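You operate a simulated robot arm through the tools that you are given. There is no shell and no other tool. Be economical: measure what you need, move in short steps, check, and stop when the job is done.

You run a simulated robot arm. Do the job below in one go: nothing can be reset, and whatever is moved stays where it is left.

Task
Set the small green die under the lens, light the lamp and turn the size knob to Small. Where these are worked on the way, their far stop is far enough and under half their travel is too little: lens.

Only the result counts: the job must be done as asked and must still hold three seconds after the hand-in. Knocking over, shifting, dropping, spilling or breaking anything else fails it.

Robot
A 7-joint arm with a two-finger parallel gripper, fixed in place. Base frame: the origin is at the foot of the arm, x ahead of it, y to its left, z up; the work surface is at about z = 860. Lengths are in mm, angles in degrees, forces in N, time in s.
With the tool pointing down near the work surface it reaches from about 300 to 700 mm from the base axis. Its first joint turns from -66.0 to 66.0 degrees. Payload 1.57 kg.
Tool frame: the origin (TCP) lies between the finger pads and is the grasp point; the fingertips stand 30 mm ahead of it; z points along the fingers, y is the line along which they close. The gripper opens to 110 mm. The fingers are 24 mm wide and 12 mm thick; the gripper's body (48 by 112 mm) begins 78 mm behind the TCP.
Orientation is that of the tool frame in the base frame, as [roll, pitch, yaw] about the fixed x, y, z axes, in that order (R = Rz(yaw) Ry(pitch) Rx(roll)). With the fingers straight down and closing along the base's y, the tool's x points along the base's -x, its y along +y and its z along -z.

Tools
- The arm moves only by the tool step_arm. Its argument "commands" is a list that holds one entry, the list of rows, each a list of 6 numbers: the shift along the base's x, y, z in units of 20 mm (1.0 is 20 mm), then the turn, a rotation vector about the base's x, y, z in units of 8 degrees (1.0 is 8 degrees). In form: [[[x, y, z, rx, ry, rz], ...]]. A call has 1 to 12 rows; each row shifts and turns the commanded pose from where the row before left it. "hand" is the finger opening in m, from 0 to 0.11, set as the call begins (left out, the last holds). A call with a number of a shift or a turn outside -1 to 1 is refused whole. Rows are played at 5 a second. More than 50 mm and 8.6 degrees between two rows, or a gripper value outside its range, and nothing of the call is played. Where a pose cannot be reached the arm comes as near as it can. A force on the tool above 50 N (or 10 N above the force at the start of the call, whichever is more), or a blocked arm, ends the call early, and 0.2 s more pass. Each finger travels about 108 mm/s and halts on what it meets, pressing with about 40 N; the grip force reading is that of the motor and also rises with nothing between the fingers. The clock runs only during rows and for 0.2 s after the last one: add rows that do not move to give the fingers time. The reply holds the time, the measured pose of the TCP, the force on the tool along the base axes, the opening and the grip force, in the units named above and with some noise, with the torque about the TCP (base axes, N m) and any sound that the robot's microphone picked up, and new pictures: "pictures" is both (left out), scene, wrist or none.
- Cameras (640 x 400 px; columns grow to the right, rows downward): "scene" is fixed at [166.8, -387.1, 1418.9]; the picture's right is [0.78, -0.62, 0.00], its down [-0.26, -0.32, -0.91] and it looks along [0.57, 0.71, -0.41] (base axes); focal length 315 px, centre (320, 200). "wrist" rides on the gripper at [70, 16, -141] in the tool frame; the picture's right is [-0.23, 0.97, 0.00], its down [-0.86, -0.20, -0.48] and it looks along [-0.47, -0.11, 0.88] (tool axes); focal length 222 px, centre (320, 200). There is no depth. A picture from a camera that has moved, and an enlarged one, comes with that camera's place and axes in the base frame and with its lens.
- zoom(camera, box): a new picture of the part [left, top, right, bottom] of that camera's present view, enlarged. The clock stands still meanwhile.
- close_job(): hands the job in; it is judged then, once.

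Work in short steps. Places have to be worked out from the pictures, the camera data and where the tool is seen: move nearer, look again, correct. Check each grasp and each placing, and mend what went wrong. You have 120 turns and 200 pictures in all, those below and enlarged ones among them. Open the gripper and draw the arm clear of the work before you hand the job in, unless the task says otherwise; then end with one line.

The tools are called after "Emit:" as name(argument=value, ...) on one line, values as JSON. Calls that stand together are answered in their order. step_arm: Moves the arm, as the interface text tells. Its arguments: {"type":"object","properties":{"commands":{"type":"array","items":{"type":"array","items":{"type":"array","items":{"type":"number"}}}},"hand":{"type":"number"},"pictures":{"type":"string","enum":["both","scene","wrist","none"]}},"required":["commands"]} The other tools are called the same way: zoom (camera, box) takes an enlarged picture of a part of a camera's view; close_job () hands the job in.

At the start:

```text
clock: 0.0
tcp_pos: [374.9, 142.3, 1261.9]
orientation: [-179.9, 0.0, -180.0]
force: [-0.2, -0.6, -0.2]
wrist_torque: [0.01, 0.02, -0.02]
grip_width: 109.9
grasp_force: 0.0
```

scene: 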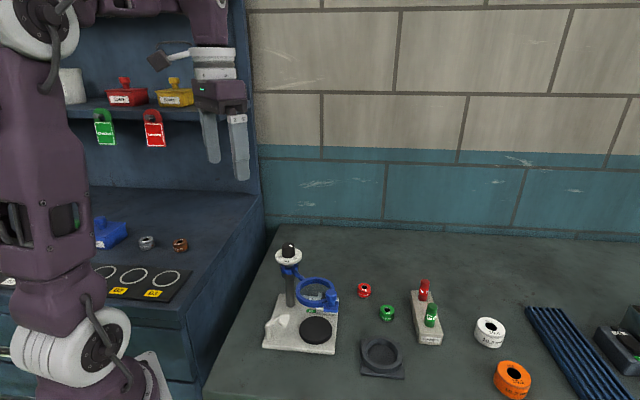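
wrist: 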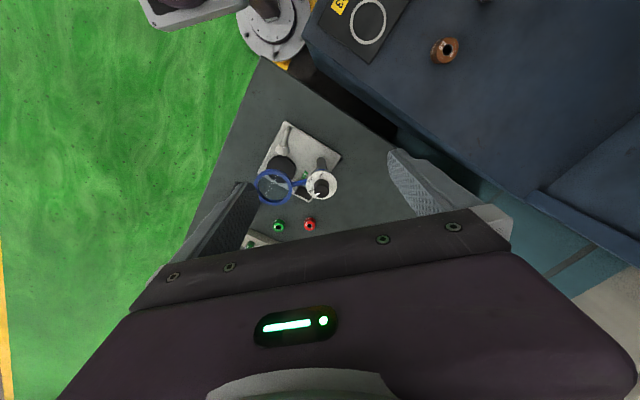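

I'll start with enlarged views of the lens stand and its surroundings.

Emit:
zoom(camera="scene", box=[250, 230, 410, 380])

Emit:
zoom(camera="scene", box=[340, 260, 640, 400])

Emit:
zoom(camera="scene", box=[60, 20, 260, 320])

Emit:
zoom(camera="wrist", box=[230, 100, 360, 250])

```text
2.67 times, centred on (330, 305) of scene
camera zoom: at [166.8, -387.1, 1418.9], right [0.78, -0.62, 0.0], down [-0.26, -0.32, -0.91], along [0.57, 0.71, -0.41], focal length 840 px, centre (293, -80)
```

zoom: 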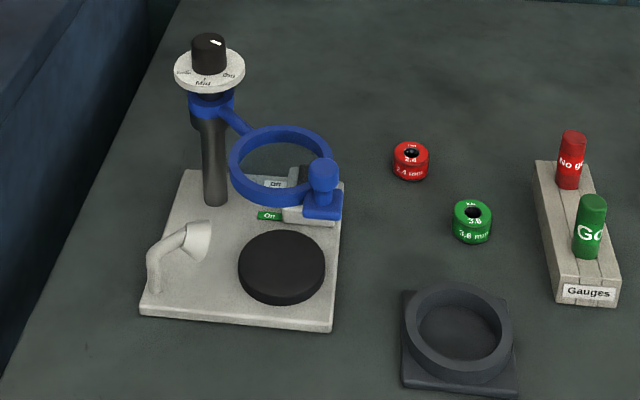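

```text
2.13 times, centred on (490, 330) of scene
camera zoom: at [166.8, -387.1, 1418.9], right [0.78, -0.62, 0.0], down [-0.26, -0.32, -0.91], along [0.57, 0.71, -0.41], focal length 672 px, centre (-43, -77)
```

zoom: 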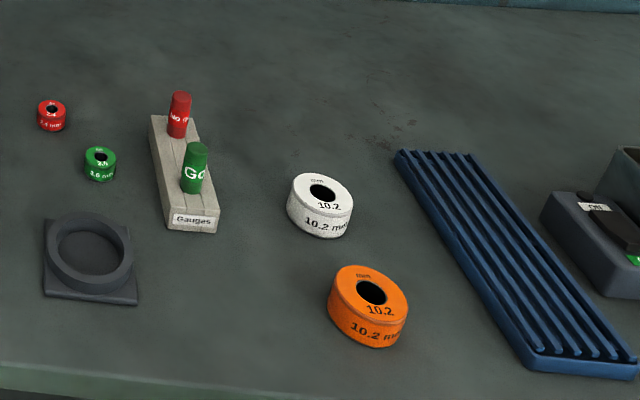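

```text
1.33 times, centred on (160, 170) of scene
camera zoom: at [166.8, -387.1, 1418.9], right [0.78, -0.62, 0.0], down [-0.26, -0.32, -0.91], along [0.57, 0.71, -0.41], focal length 420 px, centre (533, 240)
```

zoom: 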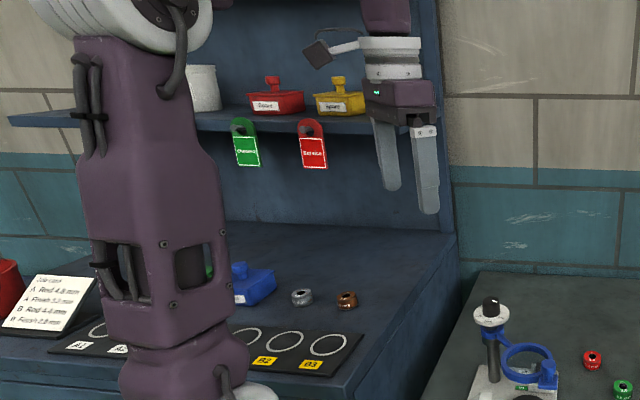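

```text
2.67 times, centred on (295, 175) of wrist
camera zoom: at [303.8, 157.8, 1405.6], right [0.23, 0.97, 0.0], down [0.86, -0.2, 0.48], along [0.47, -0.11, -0.88], focal length 592 px, centre (387, 267)
```

zoom: 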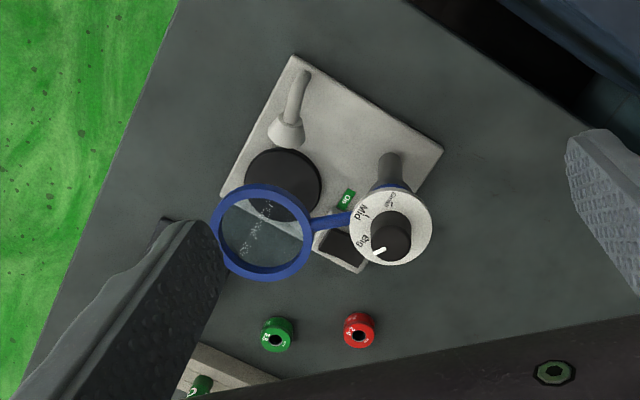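

The lens ring appears to hang right above the black pad, near (477,16), about 100 mm over it. I'll move the wrist camera closer to see the lens joint, lamp switch and knob.

Emit:
step_arm(commands=[[[-0.1, -0.61, -0.95, 0, 0, 0], [-0.1, -0.61, -0.95, 0, 0, 0], [-0.1, -0.61, -0.95, 0, 0, 0], [-0.1, -0.61, -0.95, 0, 0, 0], [-0.1, -0.61, -0.95, 0, 0, 0], [-0.1, -0.61, -0.95, 0, 0, 0], [-0.1, -0.61, -0.95, 0, 0, 0], [-0.1, -0.61, -0.95, 0, 0, 0]]])

```text
clock: 1.8
tcp_pos: [358.5, 45.8, 1109.8]
orientation: [-180.0, 0.1, -179.9]
force: [-0.2, -0.1, 0.6]
wrist_torque: [0.01, 0.0, 0.01]
grip_width: 109.5
grasp_force: 0.2
camera wrist: at [288.3, 62.2, 1253.5], right [0.23, 0.97, 0.0], down [0.85, -0.2, 0.48], along [0.47, -0.11, -0.88], focal length 222 px, centre (320, 200)
```

scene: 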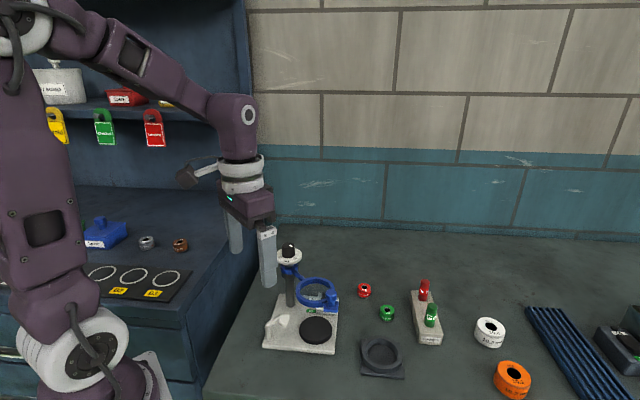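
wrist: 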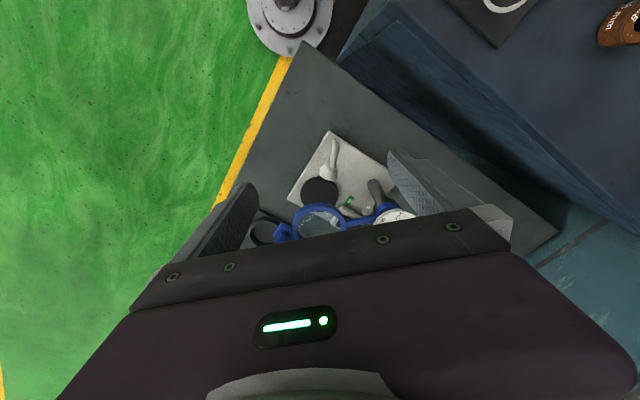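

The hand blocks the lower half of the wrist view. I'll raise and advance it so the stand falls in the upper half.

Emit:
step_arm(commands=[[[0.9, -0.2, 0.5, 0, 0, 0], [0.9, -0.2, 0.5, 0, 0, 0], [0.9, -0.2, 0.5, 0, 0, 0], [0.9, -0.2, 0.5, 0, 0, 0]]], pictures="none")

Emit:
zoom(camera="wrist", box=[230, 60, 420, 220])

Emit:
zoom(camera="scene", box=[260, 235, 345, 360])

```text
clock: 2.8
tcp_pos: [430.0, 27.7, 1151.6]
orientation: [-179.9, 0.0, -180.0]
force: [0.0, 0.6, -0.7]
wrist_torque: [0.0, -0.01, 0.03]
grip_width: 109.8
grasp_force: 0.1
```

```text
2.50 times, centred on (325, 140) of wrist
camera zoom: at [360.0, 44.4, 1294.4], right [0.23, 0.97, 0.0], down [0.86, -0.2, 0.48], along [0.47, -0.11, -0.88], focal length 555 px, centre (308, 350)
```

zoom: 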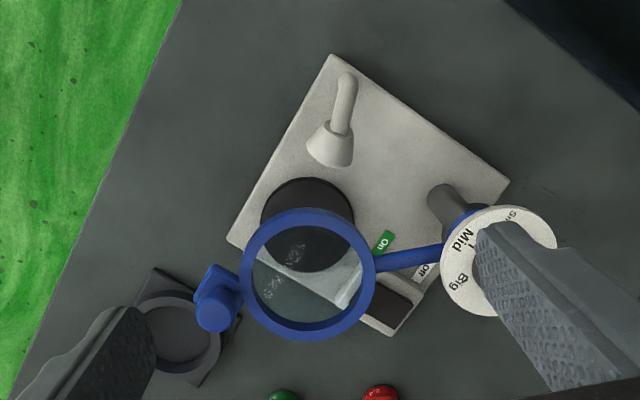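

```text
3.20 times, centred on (302, 298) of scene
camera zoom: at [166.8, -387.0, 1418.9], right [0.78, -0.62, 0.0], down [-0.26, -0.32, -0.91], along [0.57, 0.71, -0.41], focal length 1008 px, centre (376, -112)
```

zoom: 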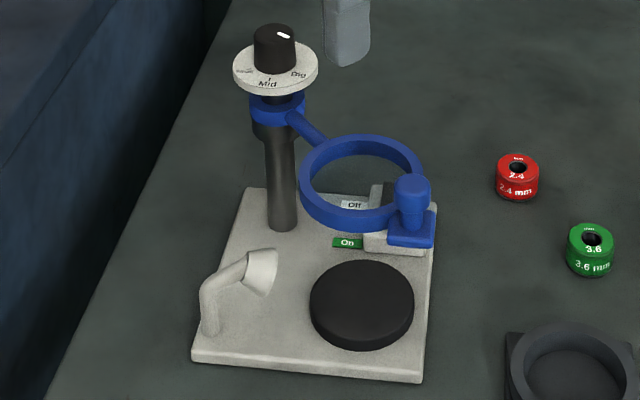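

The lens is a ring of about 100 mm reach on a post at (482,118), with its handle near (475,-37) and the handle top at about z 1013. The On/Off switch is near (540,50). I'll turn the hand 90° so it closes along x and hover it above the handle.

Emit:
step_arm(commands=[[[0.1875, -0.27, -0.2, 0, 0, 0.9375], [0.1875, -0.27, -0.2, 0, 0, 0.9375], [0.1875, -0.27, -0.2, 0, 0, 0.9375], [0.1875, -0.27, -0.2, 0, 0, 0.9375], [0.1875, -0.27, -0.2, 0, 0, 0.9375], [0.1875, -0.27, -0.2, 0, 0, 0.9375], [0.1875, -0.27, -0.2, 0, 0, 0.9375], [0.1875, -0.27, -0.2, 0, 0, 0.9375], [0.1875, -0.27, -0.2, 0, 0, 0.9375], [0.1875, -0.27, -0.2, 0, 0, 0.9375], [0.1875, -0.27, -0.2, 0, 0, 0.9375], [0.1875, -0.27, -0.2, 0, 0, 0.9375]]], hand=0.07)

```text
clock: 5.4
tcp_pos: [476.7, -36.5, 1101.8]
orientation: [-180.0, 0.0, -89.7]
force: [0.0, -0.6, -0.5]
wrist_torque: [-0.02, -0.02, 0.01]
grip_width: 69.7
grasp_force: 0.1
camera wrist: at [459.1, -106.8, 1246.0], right [-0.97, 0.22, 0.0], down [0.2, 0.86, 0.48], along [0.11, 0.47, -0.88], focal length 222 px, centre (320, 200)
```

scene: 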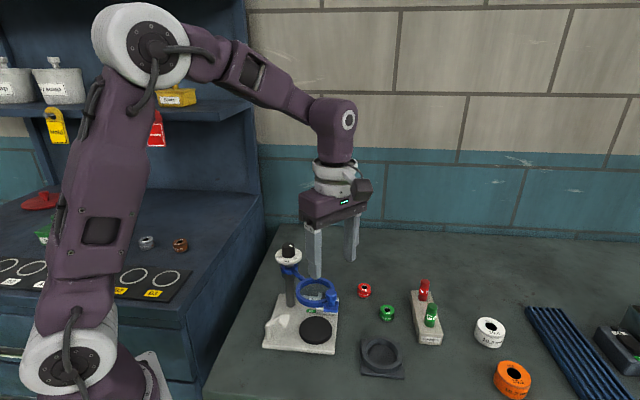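
wrist: 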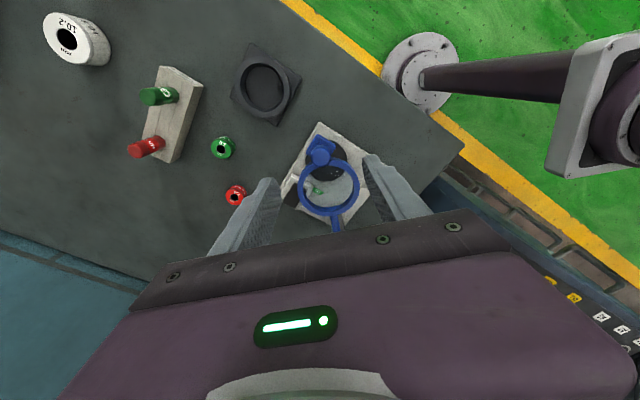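

Emit:
zoom(camera="wrist", box=[260, 110, 390, 240])

```text
3.08 times, centred on (325, 175) of wrist
camera zoom: at [459.1, -106.8, 1246.0], right [-0.97, 0.22, 0.0], down [0.2, 0.86, 0.48], along [0.11, 0.47, -0.88], focal length 684 px, centre (305, 277)
```

zoom: 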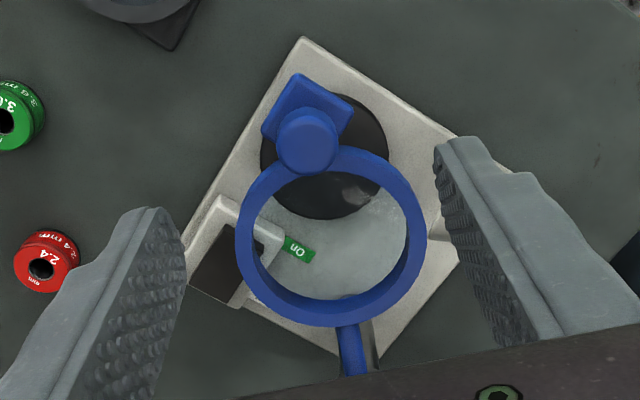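

Handle centre works out to about (475,-35). I'll go down with the fingers either side of it.

Emit:
step_arm(commands=[[[-0.08, 0.05, -0.8, 0, 0, 0], [0, 0, -0.8, 0, 0, 0], [0, 0, -0.8, 0, 0, 0], [0, 0, -0.8, 0, 0, 0], [0, 0, -0.8, 0, 0, 0]]], pictures="wrist")

Emit:
zoom(camera="scene", box=[260, 220, 380, 360])

```text
clock: 6.6
tcp_pos: [474.2, -35.5, 1022.1]
orientation: [180.0, 0.0, -90.0]
force: [0.7, 0.0, 0.1]
wrist_torque: [-0.01, 0.01, 0.01]
grip_width: 69.8
grasp_force: 0.1
camera wrist: at [458.0, -105.8, 1165.8], right [-0.97, 0.23, 0.0], down [0.2, 0.86, 0.48], along [0.11, 0.47, -0.88], focal length 222 px, centre (320, 200)
```

wrist: 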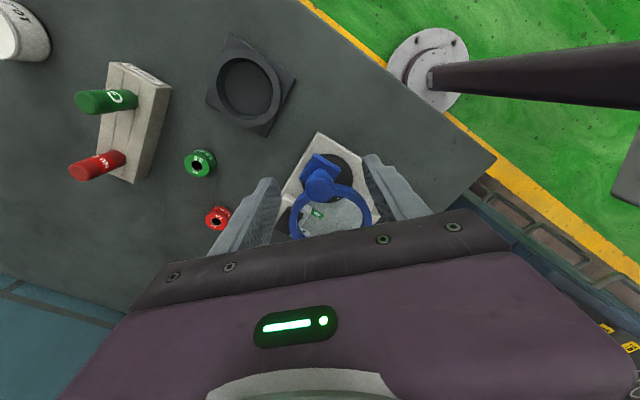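

```text
2.86 times, centred on (320, 290) of scene
camera zoom: at [166.8, -387.1, 1418.9], right [0.78, -0.62, 0.0], down [-0.26, -0.32, -0.91], along [0.57, 0.71, -0.41], focal length 900 px, centre (320, -57)
```

zoom: 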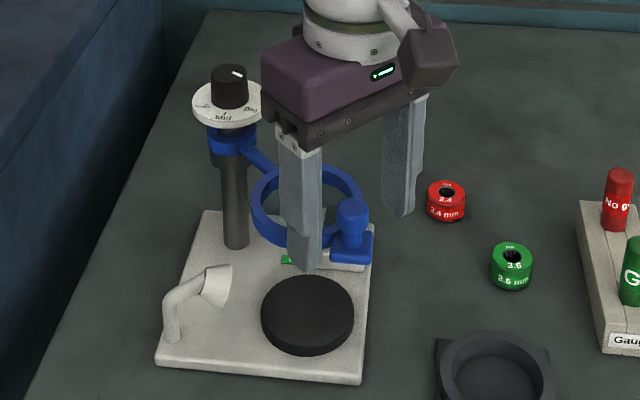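

The projected handle position matches where it's seen, between the fingers. Closing on it.

Emit:
step_arm(commands=[[[0, 0, 0, 0, 0, 0], [0, 0, 0, 0, 0, 0], [0, 0, 0, 0, 0, 0], [0, 0, 0, 0, 0, 0]]], hand=0.01, pictures="wrist")

```text
clock: 7.6
tcp_pos: [474.3, -36.2, 1022.5]
orientation: [179.9, 0.0, -90.0]
force: [0.9, -1.6, -4.5]
wrist_torque: [-0.07, 0.0, -0.05]
grip_width: 21.1
grasp_force: 34.4
camera wrist: at [458.0, -105.8, 1165.8], right [-0.97, 0.23, 0.0], down [0.2, 0.85, 0.48], along [0.11, 0.47, -0.88], focal length 222 px, centre (320, 200)
```

wrist: 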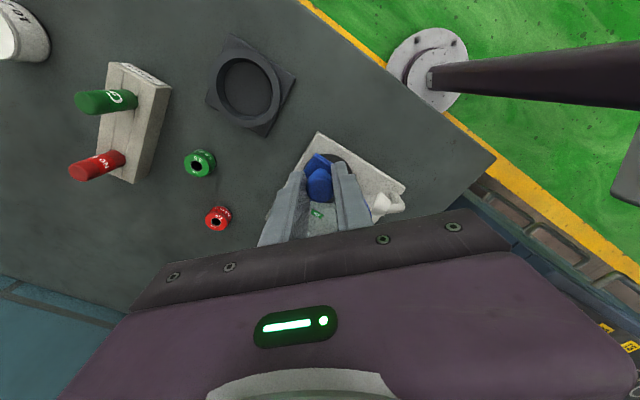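

Handle gripped at 21 mm. I'll try a small move toward +x to find which way the lens swings.

Emit:
step_arm(commands=[[[0.25, 0, 0, 0, 0, 0], [0.25, 0, 0, 0, 0, 0]]], pictures="none")

```text
clock: 8.2
tcp_pos: [475.6, -35.5, 1019.7]
orientation: [178.5, 0.0, -90.0]
force: [-14.6, 4.1, 0.3]
wrist_torque: [-0.16, -0.21, -0.01]
grip_width: 21.0
grasp_force: 34.3
stopped in row 2: the force on the tool passed its limit at 54 N (the readings are from after the stop); the commanded pose is now the measured one
```

+x is blocked, so that's the stop. Trying -x.

Emit:
step_arm(commands=[[[-0.2, 0, 0.05, 0, 0, 0], [-0.2, 0, 0.05, 0, 0, 0], [-0.2, 0, 0, 0, 0, 0]]], pictures="none")

```text
clock: 9.1
tcp_pos: [466.8, -35.6, 1021.6]
orientation: [178.8, 0.0, -90.1]
force: [2.6, 5.2, -5.9]
wrist_torque: [-0.2, -0.44, -0.38]
grip_width: 21.5
grasp_force: 34.4
```

The lens moves freely toward -x. I'll follow the arc about the post, turning the hand along with it.

Emit:
step_arm(commands=[[[-0.8, 0.17, 0, 0, 0, -0.75], [-0.775, 0.22, 0, 0, 0, -0.75], [-0.745, 0.3, 0, 0, 0, -0.75], [-0.715, 0.38, 0, 0, 0, -0.75], [-0.67, 0.45, 0, 0, 0, -0.75], [-0.615, 0.515, 0, 0, 0, -0.75]]])

```text
clock: 10.4
tcp_pos: [378.7, 3.9, 1022.6]
orientation: [178.6, 0.0, -126.1]
force: [-16.1, -18.4, 5.3]
wrist_torque: [-0.8, 0.13, -0.14]
grip_width: 21.2
grasp_force: 34.4
camera wrist: at [326.2, -45.0, 1166.7], right [-0.65, 0.76, 0.02], down [0.67, 0.57, 0.47], along [0.35, 0.32, -0.88], focal length 222 px, centre (320, 200)
```

scene: 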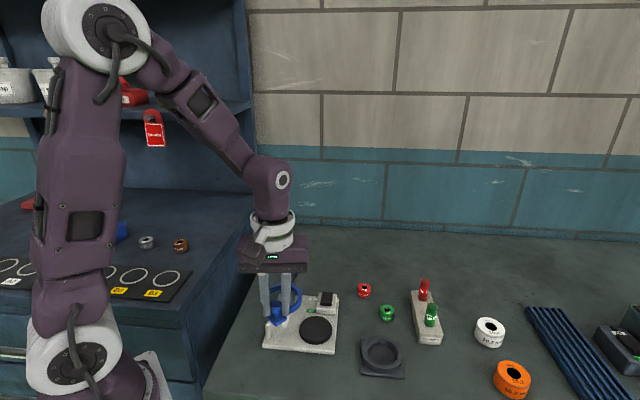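
wrist: 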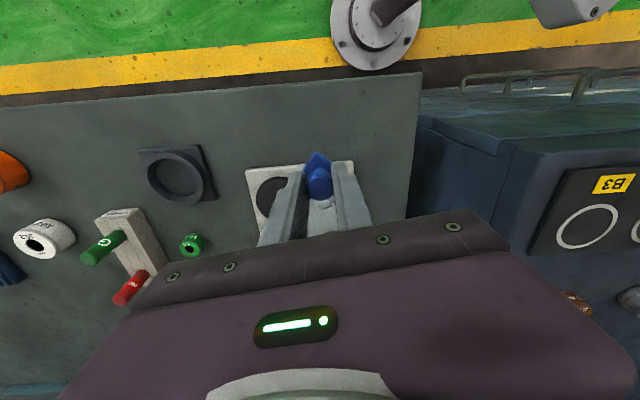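

The swing is going well. There's a slight sideways load, so I'll continue on a marginally wider arc and watch the force.

Emit:
step_arm(commands=[[[-0.6, 0.545, 0, 0, 0, -0.75], [-0.5, 0.64, 0, 0, 0, -0.75], [-0.43, 0.685, 0, 0, 0, -0.75]]], pictures="scene")

```text
clock: 11.2
tcp_pos: [347.7, 42.3, 1023.3]
orientation: [178.7, -0.2, -144.3]
force: [-16.3, -11.3, 0.1]
wrist_torque: [-0.69, 0.35, -0.07]
grip_width: 21.0
grasp_force: 34.3
```

scene: 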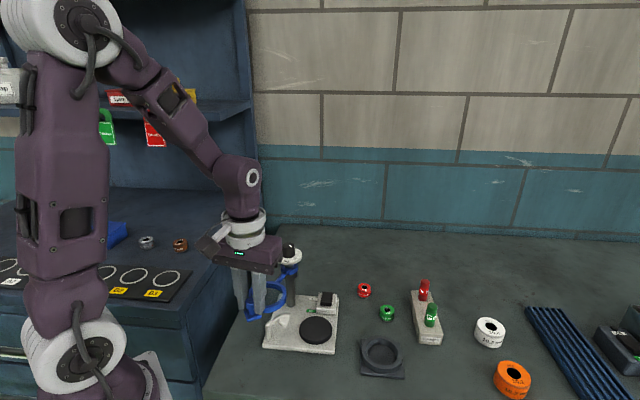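

Emit:
step_arm(commands=[[[-0.405, 0.71, 0, 0, 0, -0.75], [-0.28, 0.765, 0, 0, 0, -0.75], [-0.2, 0.795, 0, 0, 0, -0.75], [-0.115, 0.805, 0, 0, 0, -0.75]]])

```text
clock: 11.7
tcp_pos: [342.6, 52.9, 1022.4]
orientation: [179.3, -0.1, -151.7]
force: [10.0, -25.0, 1.1]
wrist_torque: [-0.69, -0.5, -0.07]
grip_width: 20.8
grasp_force: 34.5
stopped in row 2: the force on the tool passed its limit at 71 N (the readings are from after the stop); the commanded pose is now the measured one
camera wrist: at [273.9, 32.6, 1166.2], right [-0.26, 0.96, 0.01], down [0.85, 0.23, 0.47], along [0.46, 0.13, -0.88], focal length 222 px, centre (320, 200)
```

scene: 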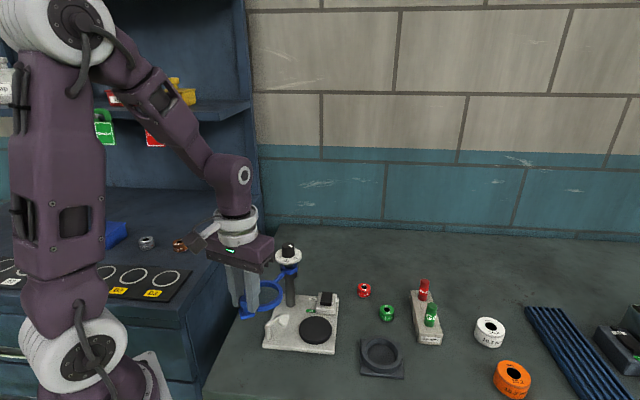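
wrist: 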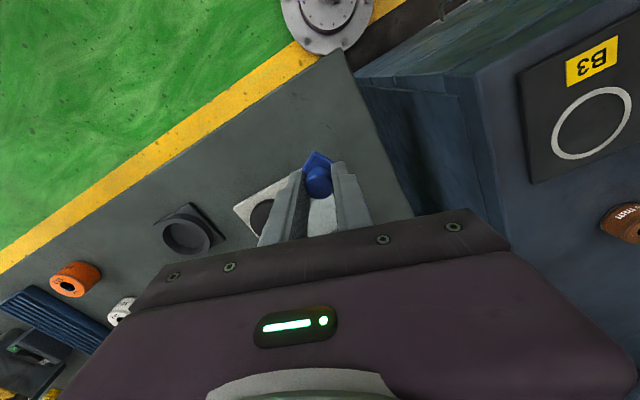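

The stop came at about 65° with tangential resistance, so this is the far stop. Releasing and lifting.

Emit:
step_arm(commands=[[[0, 0, 0, 0, 0, 0], [0, 0, 0, 0, 0, 0], [0, 0, 0.5, 0, 0, 0], [0, 0, 1, 0, 0, 0], [0, 0, 1, 0, 0, 0], [0, 0, 1, 0, 0, 0], [0, 0, 1, 0, 0, 0]]], hand=0.06, pictures="scene")

Emit:
zoom(camera="scene", box=[230, 230, 410, 380])

```text
clock: 13.3
tcp_pos: [341.5, 57.6, 1112.6]
orientation: [179.3, -0.2, -151.5]
force: [-0.1, -0.4, -0.4]
wrist_torque: [0.0, -0.01, -0.01]
grip_width: 59.9
grasp_force: 0.2
```

scene: 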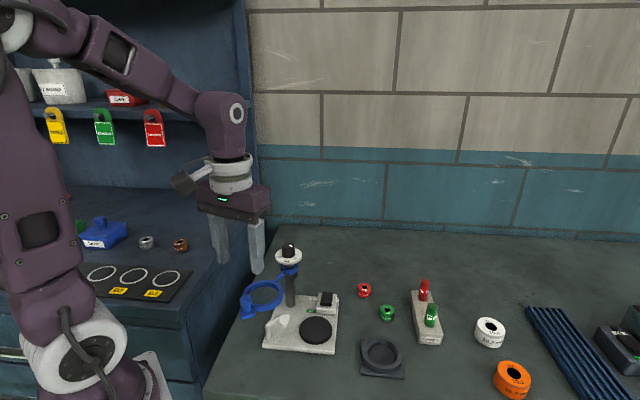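

```text
2.67 times, centred on (320, 305) of scene
camera zoom: at [166.8, -387.0, 1418.9], right [0.78, -0.62, 0.0], down [-0.26, -0.32, -0.91], along [0.57, 0.71, -0.41], focal length 840 px, centre (320, -80)
```

zoom: 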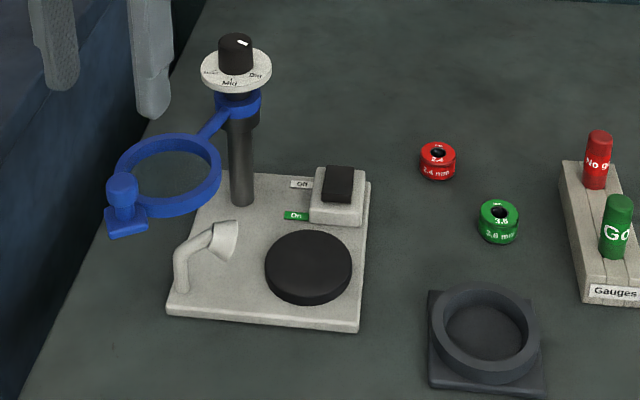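

The lens is clear of the stage and the rocker switch is exposed. The green 3.6 die is near (640,-42), so I'm travelling there at height, turning the hand to close along x.

Emit:
step_arm(commands=[[[1, -0.415, 0, 0, 0, 0.64], [1, -0.415, 0, 0, 0, 0.64], [1, -0.415, 0, 0, 0, 0.64], [1, -0.415, 0, 0, 0, 0.64], [1, -0.415, 0, 0, 0, 0.64], [1, -0.415, 0, 0, 0, 0.64], [1, -0.415, 0, 0, 0, 0.64], [1, -0.415, 0, 0, 0, 0.64], [1, -0.415, 0, 0, 0, 0.64], [1, -0.415, 0, 0, 0, 0.64], [1, -0.415, 0, 0, 0, 0.64], [1, -0.415, 0, 0, 0, 0.64]]], pictures="none")

Emit:
step_arm(commands=[[[0.9, 0, -0.7, 0, 0, 0], [0.9, 0, -0.7, 0, 0, 0], [0.9, 0, -0.7, 0, 0, 0]]], pictures="wrist")

Emit:
zoom(camera="wrist", box=[240, 90, 400, 220])

Emit:
zoom(camera="scene", box=[270, 240, 350, 360])

```text
clock: 15.9
tcp_pos: [580.5, -44.9, 1111.9]
orientation: [179.1, 0.0, -90.0]
force: [-0.8, -0.7, 0.5]
wrist_torque: [0.0, 0.0, 0.02]
grip_width: 60.2
grasp_force: 0.0
```

```text
clock: 16.7
tcp_pos: [636.6, -44.9, 1069.4]
orientation: [179.1, -0.1, -90.1]
force: [0.2, 0.0, -0.2]
wrist_torque: [-0.01, 0.01, -0.02]
grip_width: 59.8
grasp_force: 0.1
camera wrist: at [620.4, -113.8, 1214.0], right [-0.97, 0.23, 0.01], down [0.21, 0.86, 0.47], along [0.1, 0.46, -0.88], focal length 222 px, centre (320, 200)
```

wrist: 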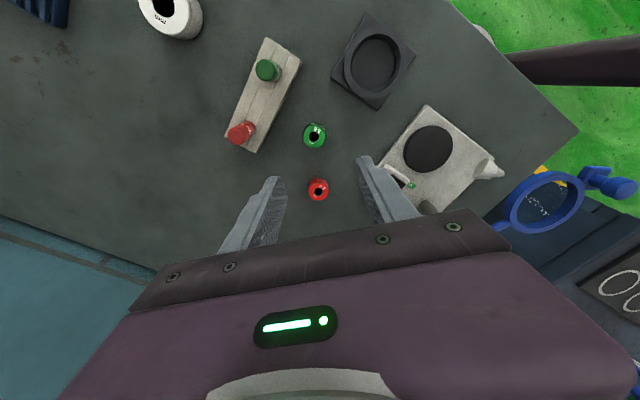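

```text
3.08 times, centred on (320, 155) of wrist
camera zoom: at [620.4, -113.8, 1214.0], right [-0.97, 0.23, 0.01], down [0.21, 0.86, 0.47], along [0.1, 0.46, -0.88], focal length 684 px, centre (320, 338)
```

zoom: 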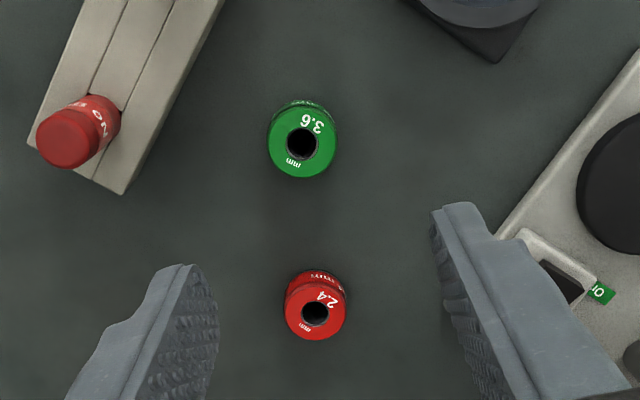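

```text
3.33 times, centred on (310, 300) of scene
camera zoom: at [166.8, -387.0, 1418.9], right [0.78, -0.62, 0.0], down [-0.26, -0.32, -0.91], along [0.57, 0.71, -0.41], focal length 1050 px, centre (353, -133)
```

zoom: 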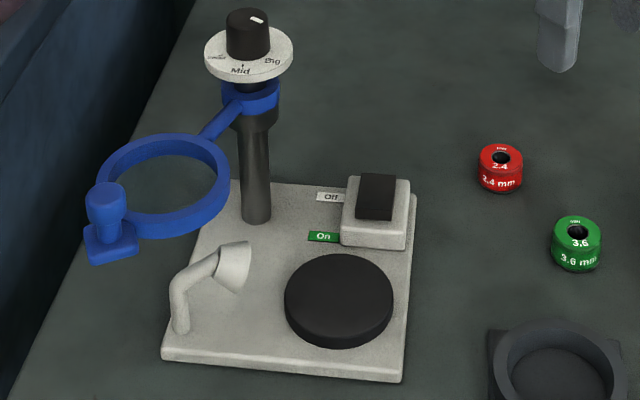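

Green die centre is about (641,-45), top near z 886 and roughly 34 mm wide. I'll straighten the small tilt and descend with the fingers open.

Emit:
step_arm(commands=[[[0.22, 0, -0.9, 0, -0.11, 0], [0, 0, -0.9, 0, 0, 0], [0, 0, -0.9, 0, 0, 0], [0, 0, -0.9, 0, 0, 0], [0, 0, -0.9, 0, 0, 0], [0, 0, -0.9, 0, 0, 0], [0, 0, -0.9, 0, 0, 0], [0, 0, -0.9, 0, 0, 0], [0, 0, -0.75, 0, 0, 0], [0, 0, -0.55, 0, 0, 0]]], pictures="both")

```text
clock: 18.9
tcp_pos: [640.0, -44.8, 898.3]
orientation: [-179.9, 0.0, -90.1]
force: [-0.2, 0.5, -0.3]
wrist_torque: [0.0, -0.04, -0.01]
grip_width: 60.2
grasp_force: 0.0
camera wrist: at [622.6, -114.9, 1043.1], right [-0.97, 0.23, 0.0], down [0.2, 0.86, 0.48], along [0.11, 0.46, -0.88], focal length 222 px, centre (320, 200)
```

scene: 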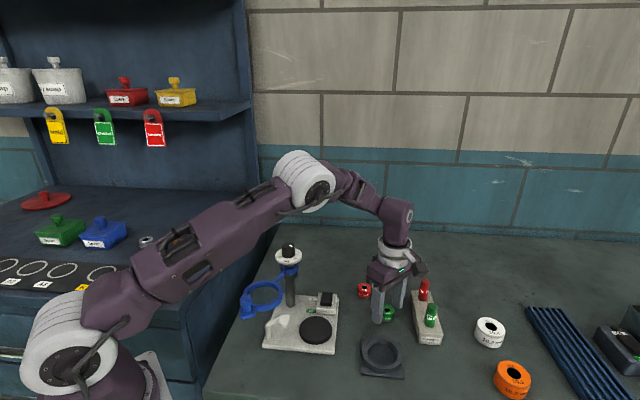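
wrist: 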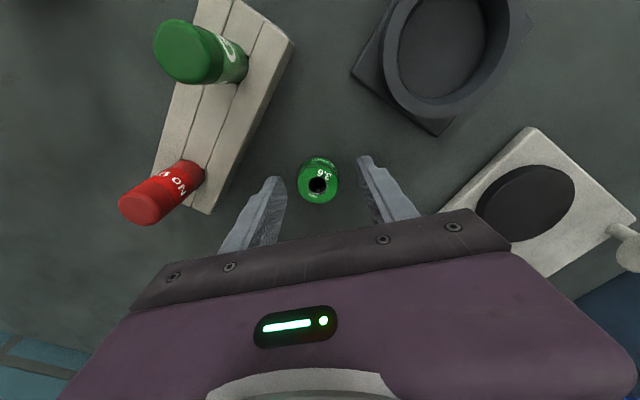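

The die is centred between the fingertips. Closing.

Emit:
step_arm(commands=[[[0, 0, -0.15, 0, 0, 0], [0, 0, 0, 0, 0, 0], [0, 0, 0, 0, 0, 0], [0, 0, 0, 0, 0, 0], [0, 0, 0, 0, 0, 0]]], hand=0.015, pictures="wrist")

```text
clock: 20.1
tcp_pos: [640.6, -45.8, 897.2]
orientation: [-179.8, -0.1, -90.2]
force: [-3.4, -0.8, 27.1]
wrist_torque: [-0.01, 0.32, -0.02]
grip_width: 32.5
grasp_force: 39.8
camera wrist: at [622.8, -114.7, 1041.2], right [-0.97, 0.23, 0.0], down [0.2, 0.86, 0.48], along [0.11, 0.46, -0.88], focal length 222 px, centre (320, 200)
```

wrist: 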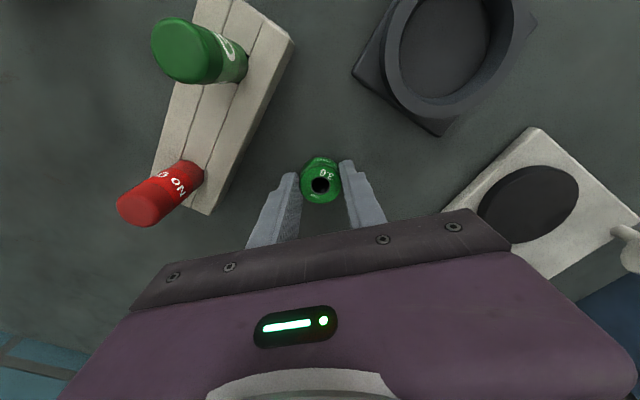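

The die is held at 32.5 mm with the tips lightly touching the table. Lifting.

Emit:
step_arm(commands=[[[0, 0, 0.3, 0, 0, 0], [0, 0, 0.8, 0, 0, 0], [0, 0, 1, 0, 0, 0], [0, 0, 1, 0, 0, 0], [0, 0, 1, 0, 0, 0], [0, 0, 1, 0, 0, 0]]], pictures="both")

```text
clock: 21.5
tcp_pos: [639.5, -43.1, 997.9]
orientation: [-179.9, 0.0, -90.1]
force: [0.4, 0.1, -1.4]
wrist_torque: [-0.02, 0.01, 0.0]
grip_width: 32.6
grasp_force: 40.0
camera wrist: at [623.6, -113.7, 1142.3], right [-0.97, 0.23, 0.0], down [0.2, 0.86, 0.48], along [0.11, 0.46, -0.88], focal length 222 px, centre (320, 200)
```

scene: 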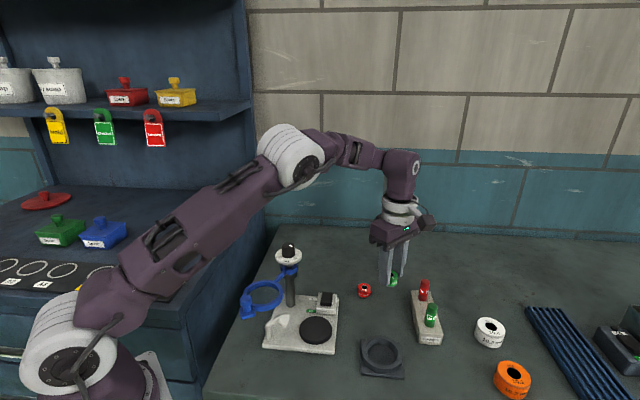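
wrist: 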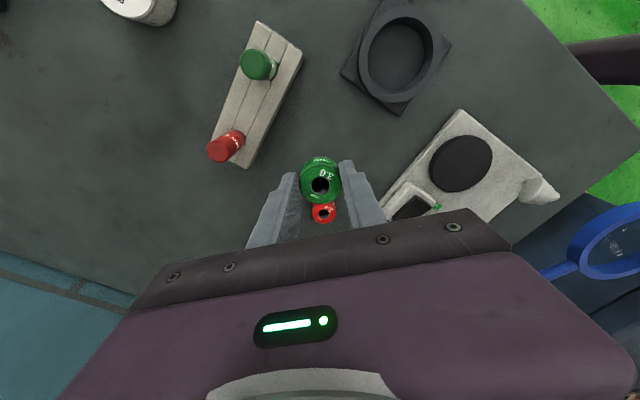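

The die is held. The pad centre is about (477.5,14), so I'm moving the die above it.

Emit:
step_arm(commands=[[[-0.9, 0.317, 0, 0, 0, 0], [-0.9, 0.317, 0, 0, 0, 0], [-0.9, 0.317, 0, 0, 0, 0], [-0.9, 0.317, 0, 0, 0, 0], [-0.9, 0.317, 0, 0, 0, 0], [-0.9, 0.317, 0, 0, 0, 0], [-0.9, 0.317, 0, 0, 0, 0], [-0.9, 0.317, 0, 0, 0, 0], [-0.9, 0.317, 0, 0, 0, 0], [0, 0, -0.7, 0, 0, 0], [0, 0, -0.7, 0, 0, 0]]], pictures="both")

Emit:
zoom(camera="scene", box=[250, 230, 370, 370])

```text
clock: 23.9
tcp_pos: [478.5, 11.8, 971.2]
orientation: [-179.8, -0.2, -90.1]
force: [0.8, -0.4, -1.3]
wrist_torque: [0.03, 0.01, -0.01]
grip_width: 32.7
grasp_force: 40.3
camera wrist: at [461.8, -57.1, 1114.2], right [-0.97, 0.23, 0.0], down [0.2, 0.86, 0.48], along [0.11, 0.46, -0.88], focal length 222 px, centre (320, 200)
```

scene: 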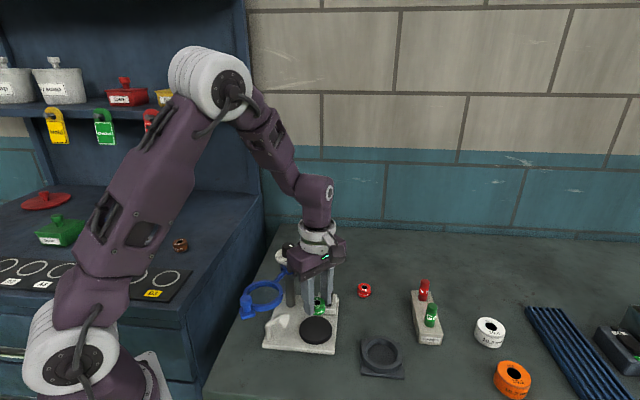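
wrist: 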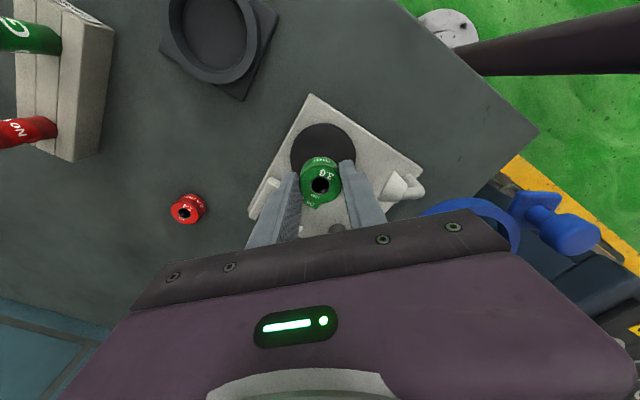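

```text
2.86 times, centred on (310, 300) of scene
camera zoom: at [166.8, -387.0, 1418.9], right [0.78, -0.62, 0.0], down [-0.26, -0.32, -0.91], along [0.57, 0.71, -0.41], focal length 900 px, centre (349, -86)
```

zoom: 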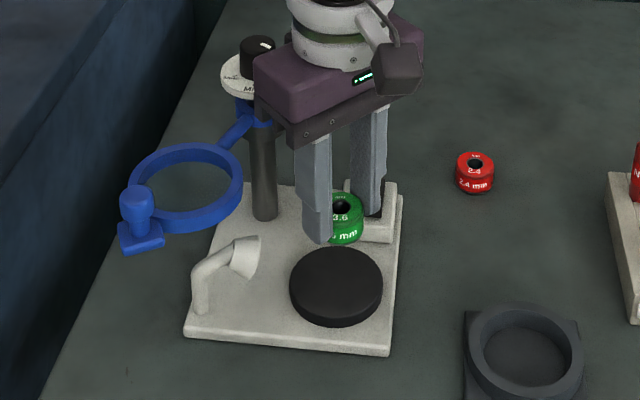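

The die is above the pad; combining views, the pad centre is about (477,15.5). I'll lower to just above it.

Emit:
step_arm(commands=[[[-0.07, 0.18, -0.8, 0, 0, 0], [0, 0, -0.8, 0, 0, 0], [0, 0, -0.7, 0, 0, 0]]], pictures="wrist")

Emit:
zoom(camera="scene", box=[270, 260, 350, 360])

```text
clock: 24.7
tcp_pos: [477.6, 15.1, 924.3]
orientation: [-180.0, -0.1, -90.0]
force: [0.1, 0.9, -1.0]
wrist_torque: [0.02, 0.0, -0.01]
grip_width: 32.7
grasp_force: 40.1
camera wrist: at [460.2, -54.1, 1068.8], right [-0.97, 0.23, 0.0], down [0.2, 0.86, 0.48], along [0.11, 0.46, -0.88], focal length 222 px, centre (320, 200)
```

wrist: 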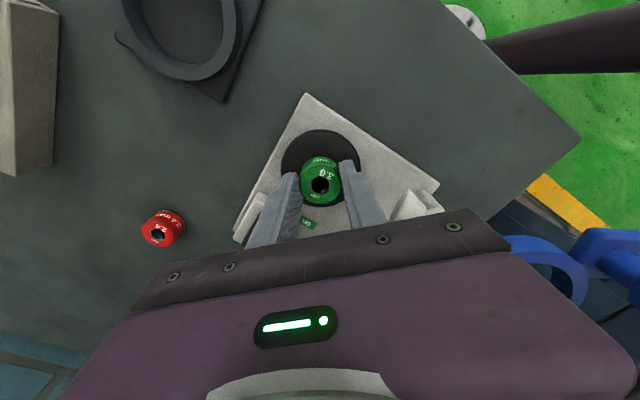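

```text
4.00 times, centred on (310, 310) of scene
camera zoom: at [166.8, -387.1, 1418.9], right [0.78, -0.62, 0.0], down [-0.26, -0.32, -0.91], along [0.57, 0.71, -0.41], focal length 1260 px, centre (360, -240)
```

zoom: 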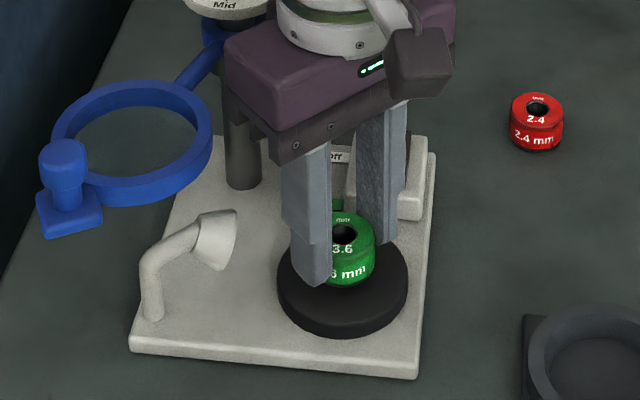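

The die is a few millimetres above the pad and well centred. I'll lower it gently until it touches.

Emit:
step_arm(commands=[[[0, 0, -0.1, 0, 0, 0], [0, 0, -0.1, 0, 0, 0], [0, 0, -0.1, 0, 0, 0]]], pictures="none")

```text
clock: 25.5
tcp_pos: [478.5, 16.1, 918.4]
orientation: [-179.8, -0.1, -90.1]
force: [-1.3, 0.1, 9.9]
wrist_torque: [0.01, 0.15, -0.05]
grip_width: 33.0
grasp_force: 39.8
```

It's in contact at TCP z 918. Opening the fingers and lifting straight up.

Emit:
step_arm(commands=[[[0, 0, 0, 0, 0, 0], [0, 0, 0.1, 0, 0, 0], [0, 0, 0.6, 0, 0, 0], [0, 0, 1, 0, 0, 0], [0, 0, 1, 0, 0, 0], [0, 0, 1, 0, 0, 0], [0, 0, 1, 0, 0, 0], [0, 0, 1, 0, 0, 0], [0, 0, 1, 0, 0, 0]]], hand=0.055, pictures="wrist")

Emit:
zoom(camera="scene", box=[265, 250, 350, 360])

Emit:
zoom(camera="wrist", box=[260, 110, 400, 230])

```text
clock: 27.5
tcp_pos: [478.5, 15.5, 1054.5]
orientation: [-180.0, 0.0, -90.1]
force: [-0.9, -0.4, -0.2]
wrist_torque: [-0.01, 0.02, 0.01]
grip_width: 55.0
grasp_force: 0.0
camera wrist: at [460.1, -53.6, 1197.7], right [-0.97, 0.23, 0.0], down [0.2, 0.86, 0.48], along [0.11, 0.46, -0.88], focal length 222 px, centre (320, 200)
```

wrist: 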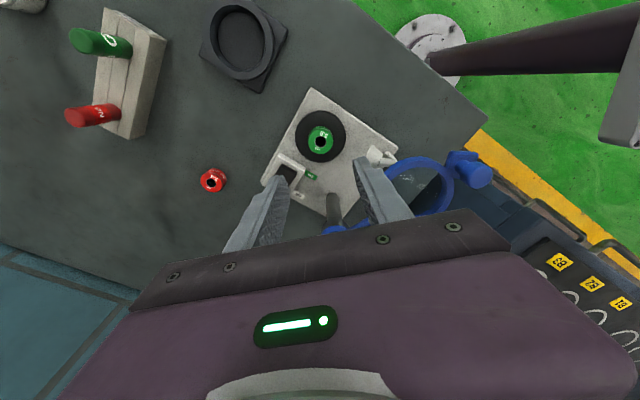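

```text
3.64 times, centred on (308, 305) of scene
camera zoom: at [166.8, -387.1, 1418.9], right [0.78, -0.62, 0.0], down [-0.26, -0.32, -0.91], along [0.57, 0.71, -0.41], focal length 1146 px, centre (366, -182)
```

zoom: 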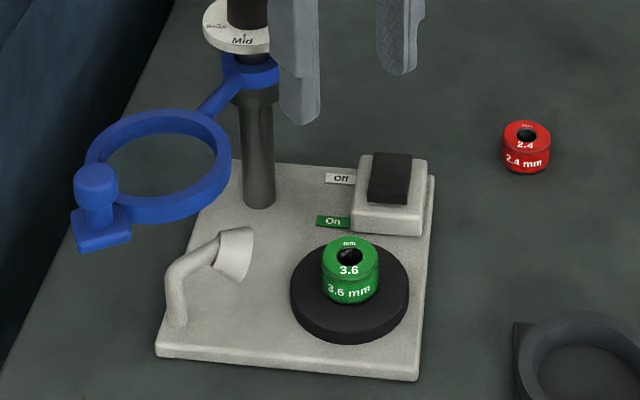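

```text
3.33 times, centred on (330, 170) of wrist
camera zoom: at [460.1, -53.6, 1197.7], right [-0.97, 0.23, 0.0], down [0.2, 0.86, 0.48], along [0.11, 0.46, -0.88], focal length 740 px, centre (287, 300)
```

zoom: 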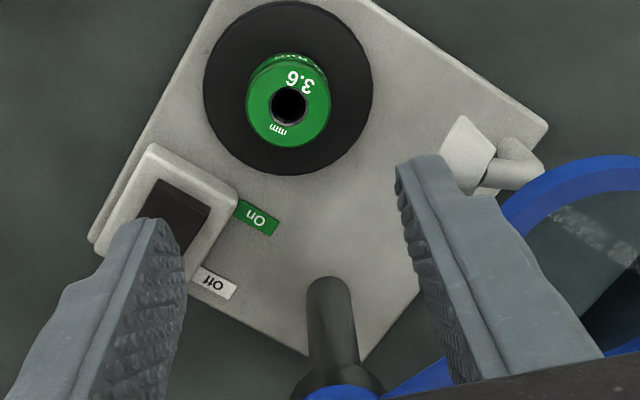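

The die sits centred on the pad. Next I'll move above the rocker switch for a close look.

Emit:
step_arm(commands=[[[0.82, 0.35, 0, 0, 0, 0], [0.82, 0.35, 0, 0, 0, 0], [0.82, 0.35, -0.3, 0, 0, 0], [0, 0, -0.7, 0, 0, 0]]], pictures="none")

Emit:
zoom(camera="wrist", box=[260, 110, 380, 220])

Emit:
zoom(camera="scene", box=[305, 275, 350, 320])

```text
clock: 28.5
tcp_pos: [526.5, 38.1, 1033.4]
orientation: [-179.9, 0.0, -90.0]
force: [0.0, -0.7, -0.5]
wrist_torque: [-0.01, -0.01, -0.01]
grip_width: 54.9
grasp_force: 0.1
```

```text
3.64 times, centred on (320, 165) of wrist
camera zoom: at [508.9, -32.3, 1177.1], right [-0.97, 0.23, 0.0], down [0.2, 0.86, 0.48], along [0.11, 0.46, -0.88], focal length 808 px, centre (320, 327)
```

zoom: 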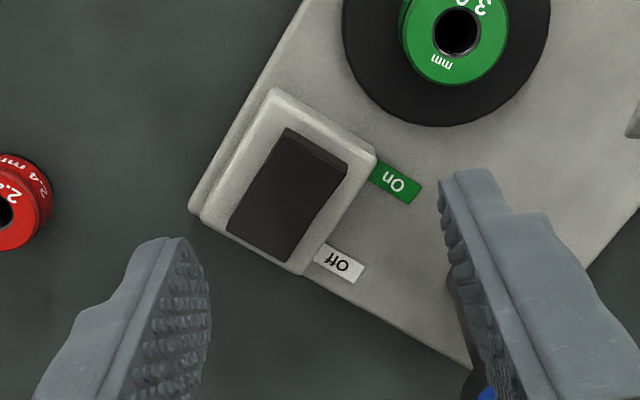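

```text
8.89 times, centred on (328, 298) of scene
camera zoom: at [166.8, -387.0, 1418.9], right [0.78, -0.62, 0.0], down [-0.26, -0.32, -0.91], along [0.57, 0.71, -0.41], focal length 2800 px, centre (253, -667)
```

zoom: 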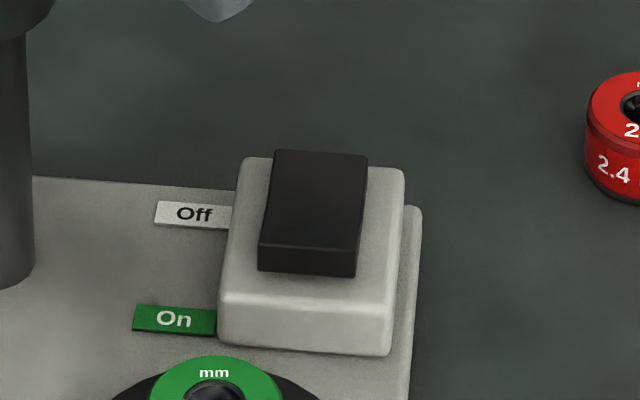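

The raised "On" end of the rocker is at about (532,47,905). I'll close the fingers and approach from above.

Emit:
step_arm(commands=[[[0.22, 0.4, 0, 0, 0, 0], [0, 0, -0.8, 0, 0, 0], [0, 0, -0.8, 0, 0, 0], [0, 0, -0.8, 0, 0, 0], [0, 0, -0.8, 0, 0, 0], [0, 0, -0.8, 0, 0, 0]]], hand=0.0, pictures="wrist")

Emit:
zoom(camera="scene", box=[290, 250, 365, 330])

```text
clock: 29.9
tcp_pos: [531.0, 43.3, 952.8]
orientation: [-179.9, 0.0, -90.2]
force: [-0.4, 0.0, -0.3]
wrist_torque: [0.0, 0.0, 0.01]
grip_width: 0.2
grasp_force: 20.8
camera wrist: at [514.2, -25.7, 1096.7], right [-0.97, 0.23, 0.0], down [0.2, 0.86, 0.48], along [0.11, 0.46, -0.88], focal length 222 px, centre (320, 200)
```

wrist: 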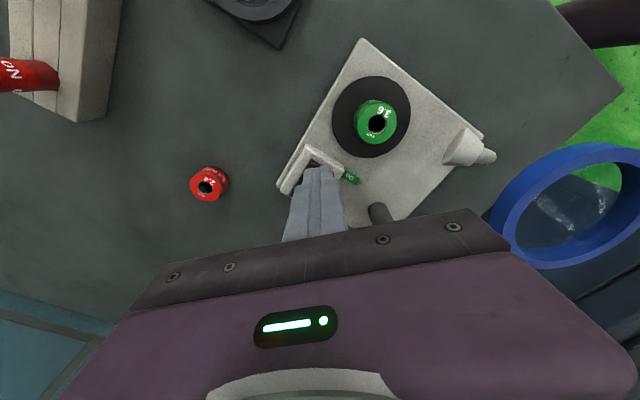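

```text
5.00 times, centred on (328, 290) of scene
camera zoom: at [166.8, -387.0, 1418.9], right [0.78, -0.62, 0.0], down [-0.26, -0.32, -0.91], along [0.57, 0.71, -0.41], focal length 1575 px, centre (282, -250)
```

zoom: 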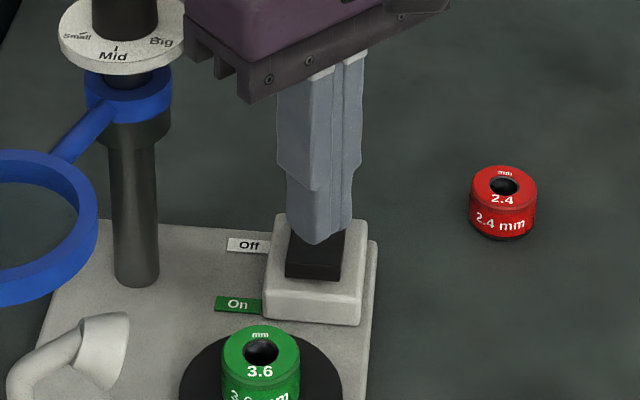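

Lined up over the On end. Pressing down in small steps.

Emit:
step_arm(commands=[[[0.05, 0.1, -0.25, 0, 0, 0], [0, 0, -0.25, 0, 0, 0], [0, 0, -0.25, 0, 0, 0], [0, 0, -0.2, 0, 0, 0], [0, 0, -0.15, 0, 0, 0]]], pictures="none")

Emit:
zoom(camera="scene", box=[260, 240, 365, 350])

```text
clock: 31.1
tcp_pos: [531.2, 47.3, 931.8]
orientation: [-179.8, -0.1, -90.0]
force: [0.0, -1.1, 1.2]
wrist_torque: [-0.01, 0.02, 0.02]
grip_width: 0.3
grasp_force: 21.0
```

```text
3.64 times, centred on (312, 295) of scene
camera zoom: at [166.8, -387.1, 1418.9], right [0.78, -0.62, 0.0], down [-0.26, -0.32, -0.91], along [0.57, 0.71, -0.41], focal length 1146 px, centre (347, -146)
```

zoom: 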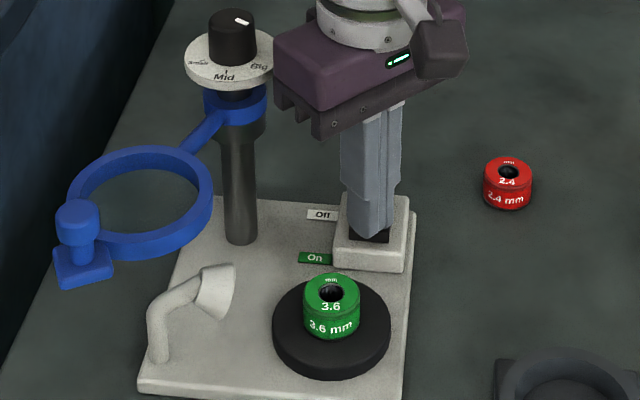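

Emit:
step_arm(commands=[[[0, 0, -0.2, 0, 0, 0], [0, 0, -0.2, 0, 0, 0], [0, 0, -0.2, 0, 0, 0]]], pictures="none")

Emit:
zoom(camera="scene", box=[260, 240, 365, 350])

```text
clock: 31.6
tcp_pos: [531.3, 47.2, 928.5]
orientation: [-179.7, -0.2, -90.1]
force: [-10.7, -0.8, 20.6]
wrist_torque: [0.24, 0.1, 0.12]
grip_width: 0.0
grasp_force: 21.3
heard: click
stopped in row 2: the force on the tool passed its limit at 61 N (the readings are from after the stop); the commanded pose is now the measured one
```

```text
3.64 times, centred on (312, 295) of scene
camera zoom: at [166.2, -387.1, 1419.0], right [0.78, -0.62, 0.0], down [-0.26, -0.32, -0.91], along [0.57, 0.71, -0.41], focal length 1146 px, centre (347, -146)
```

zoom: 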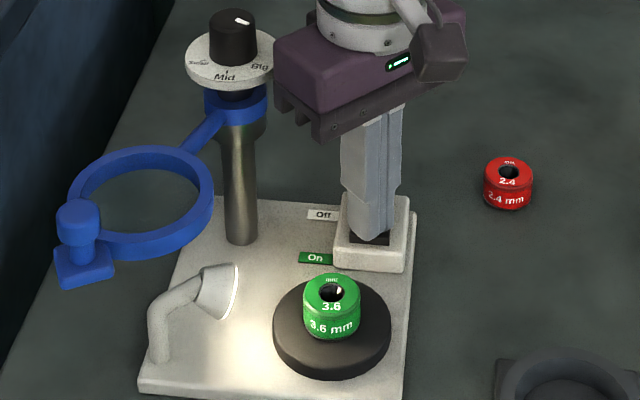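

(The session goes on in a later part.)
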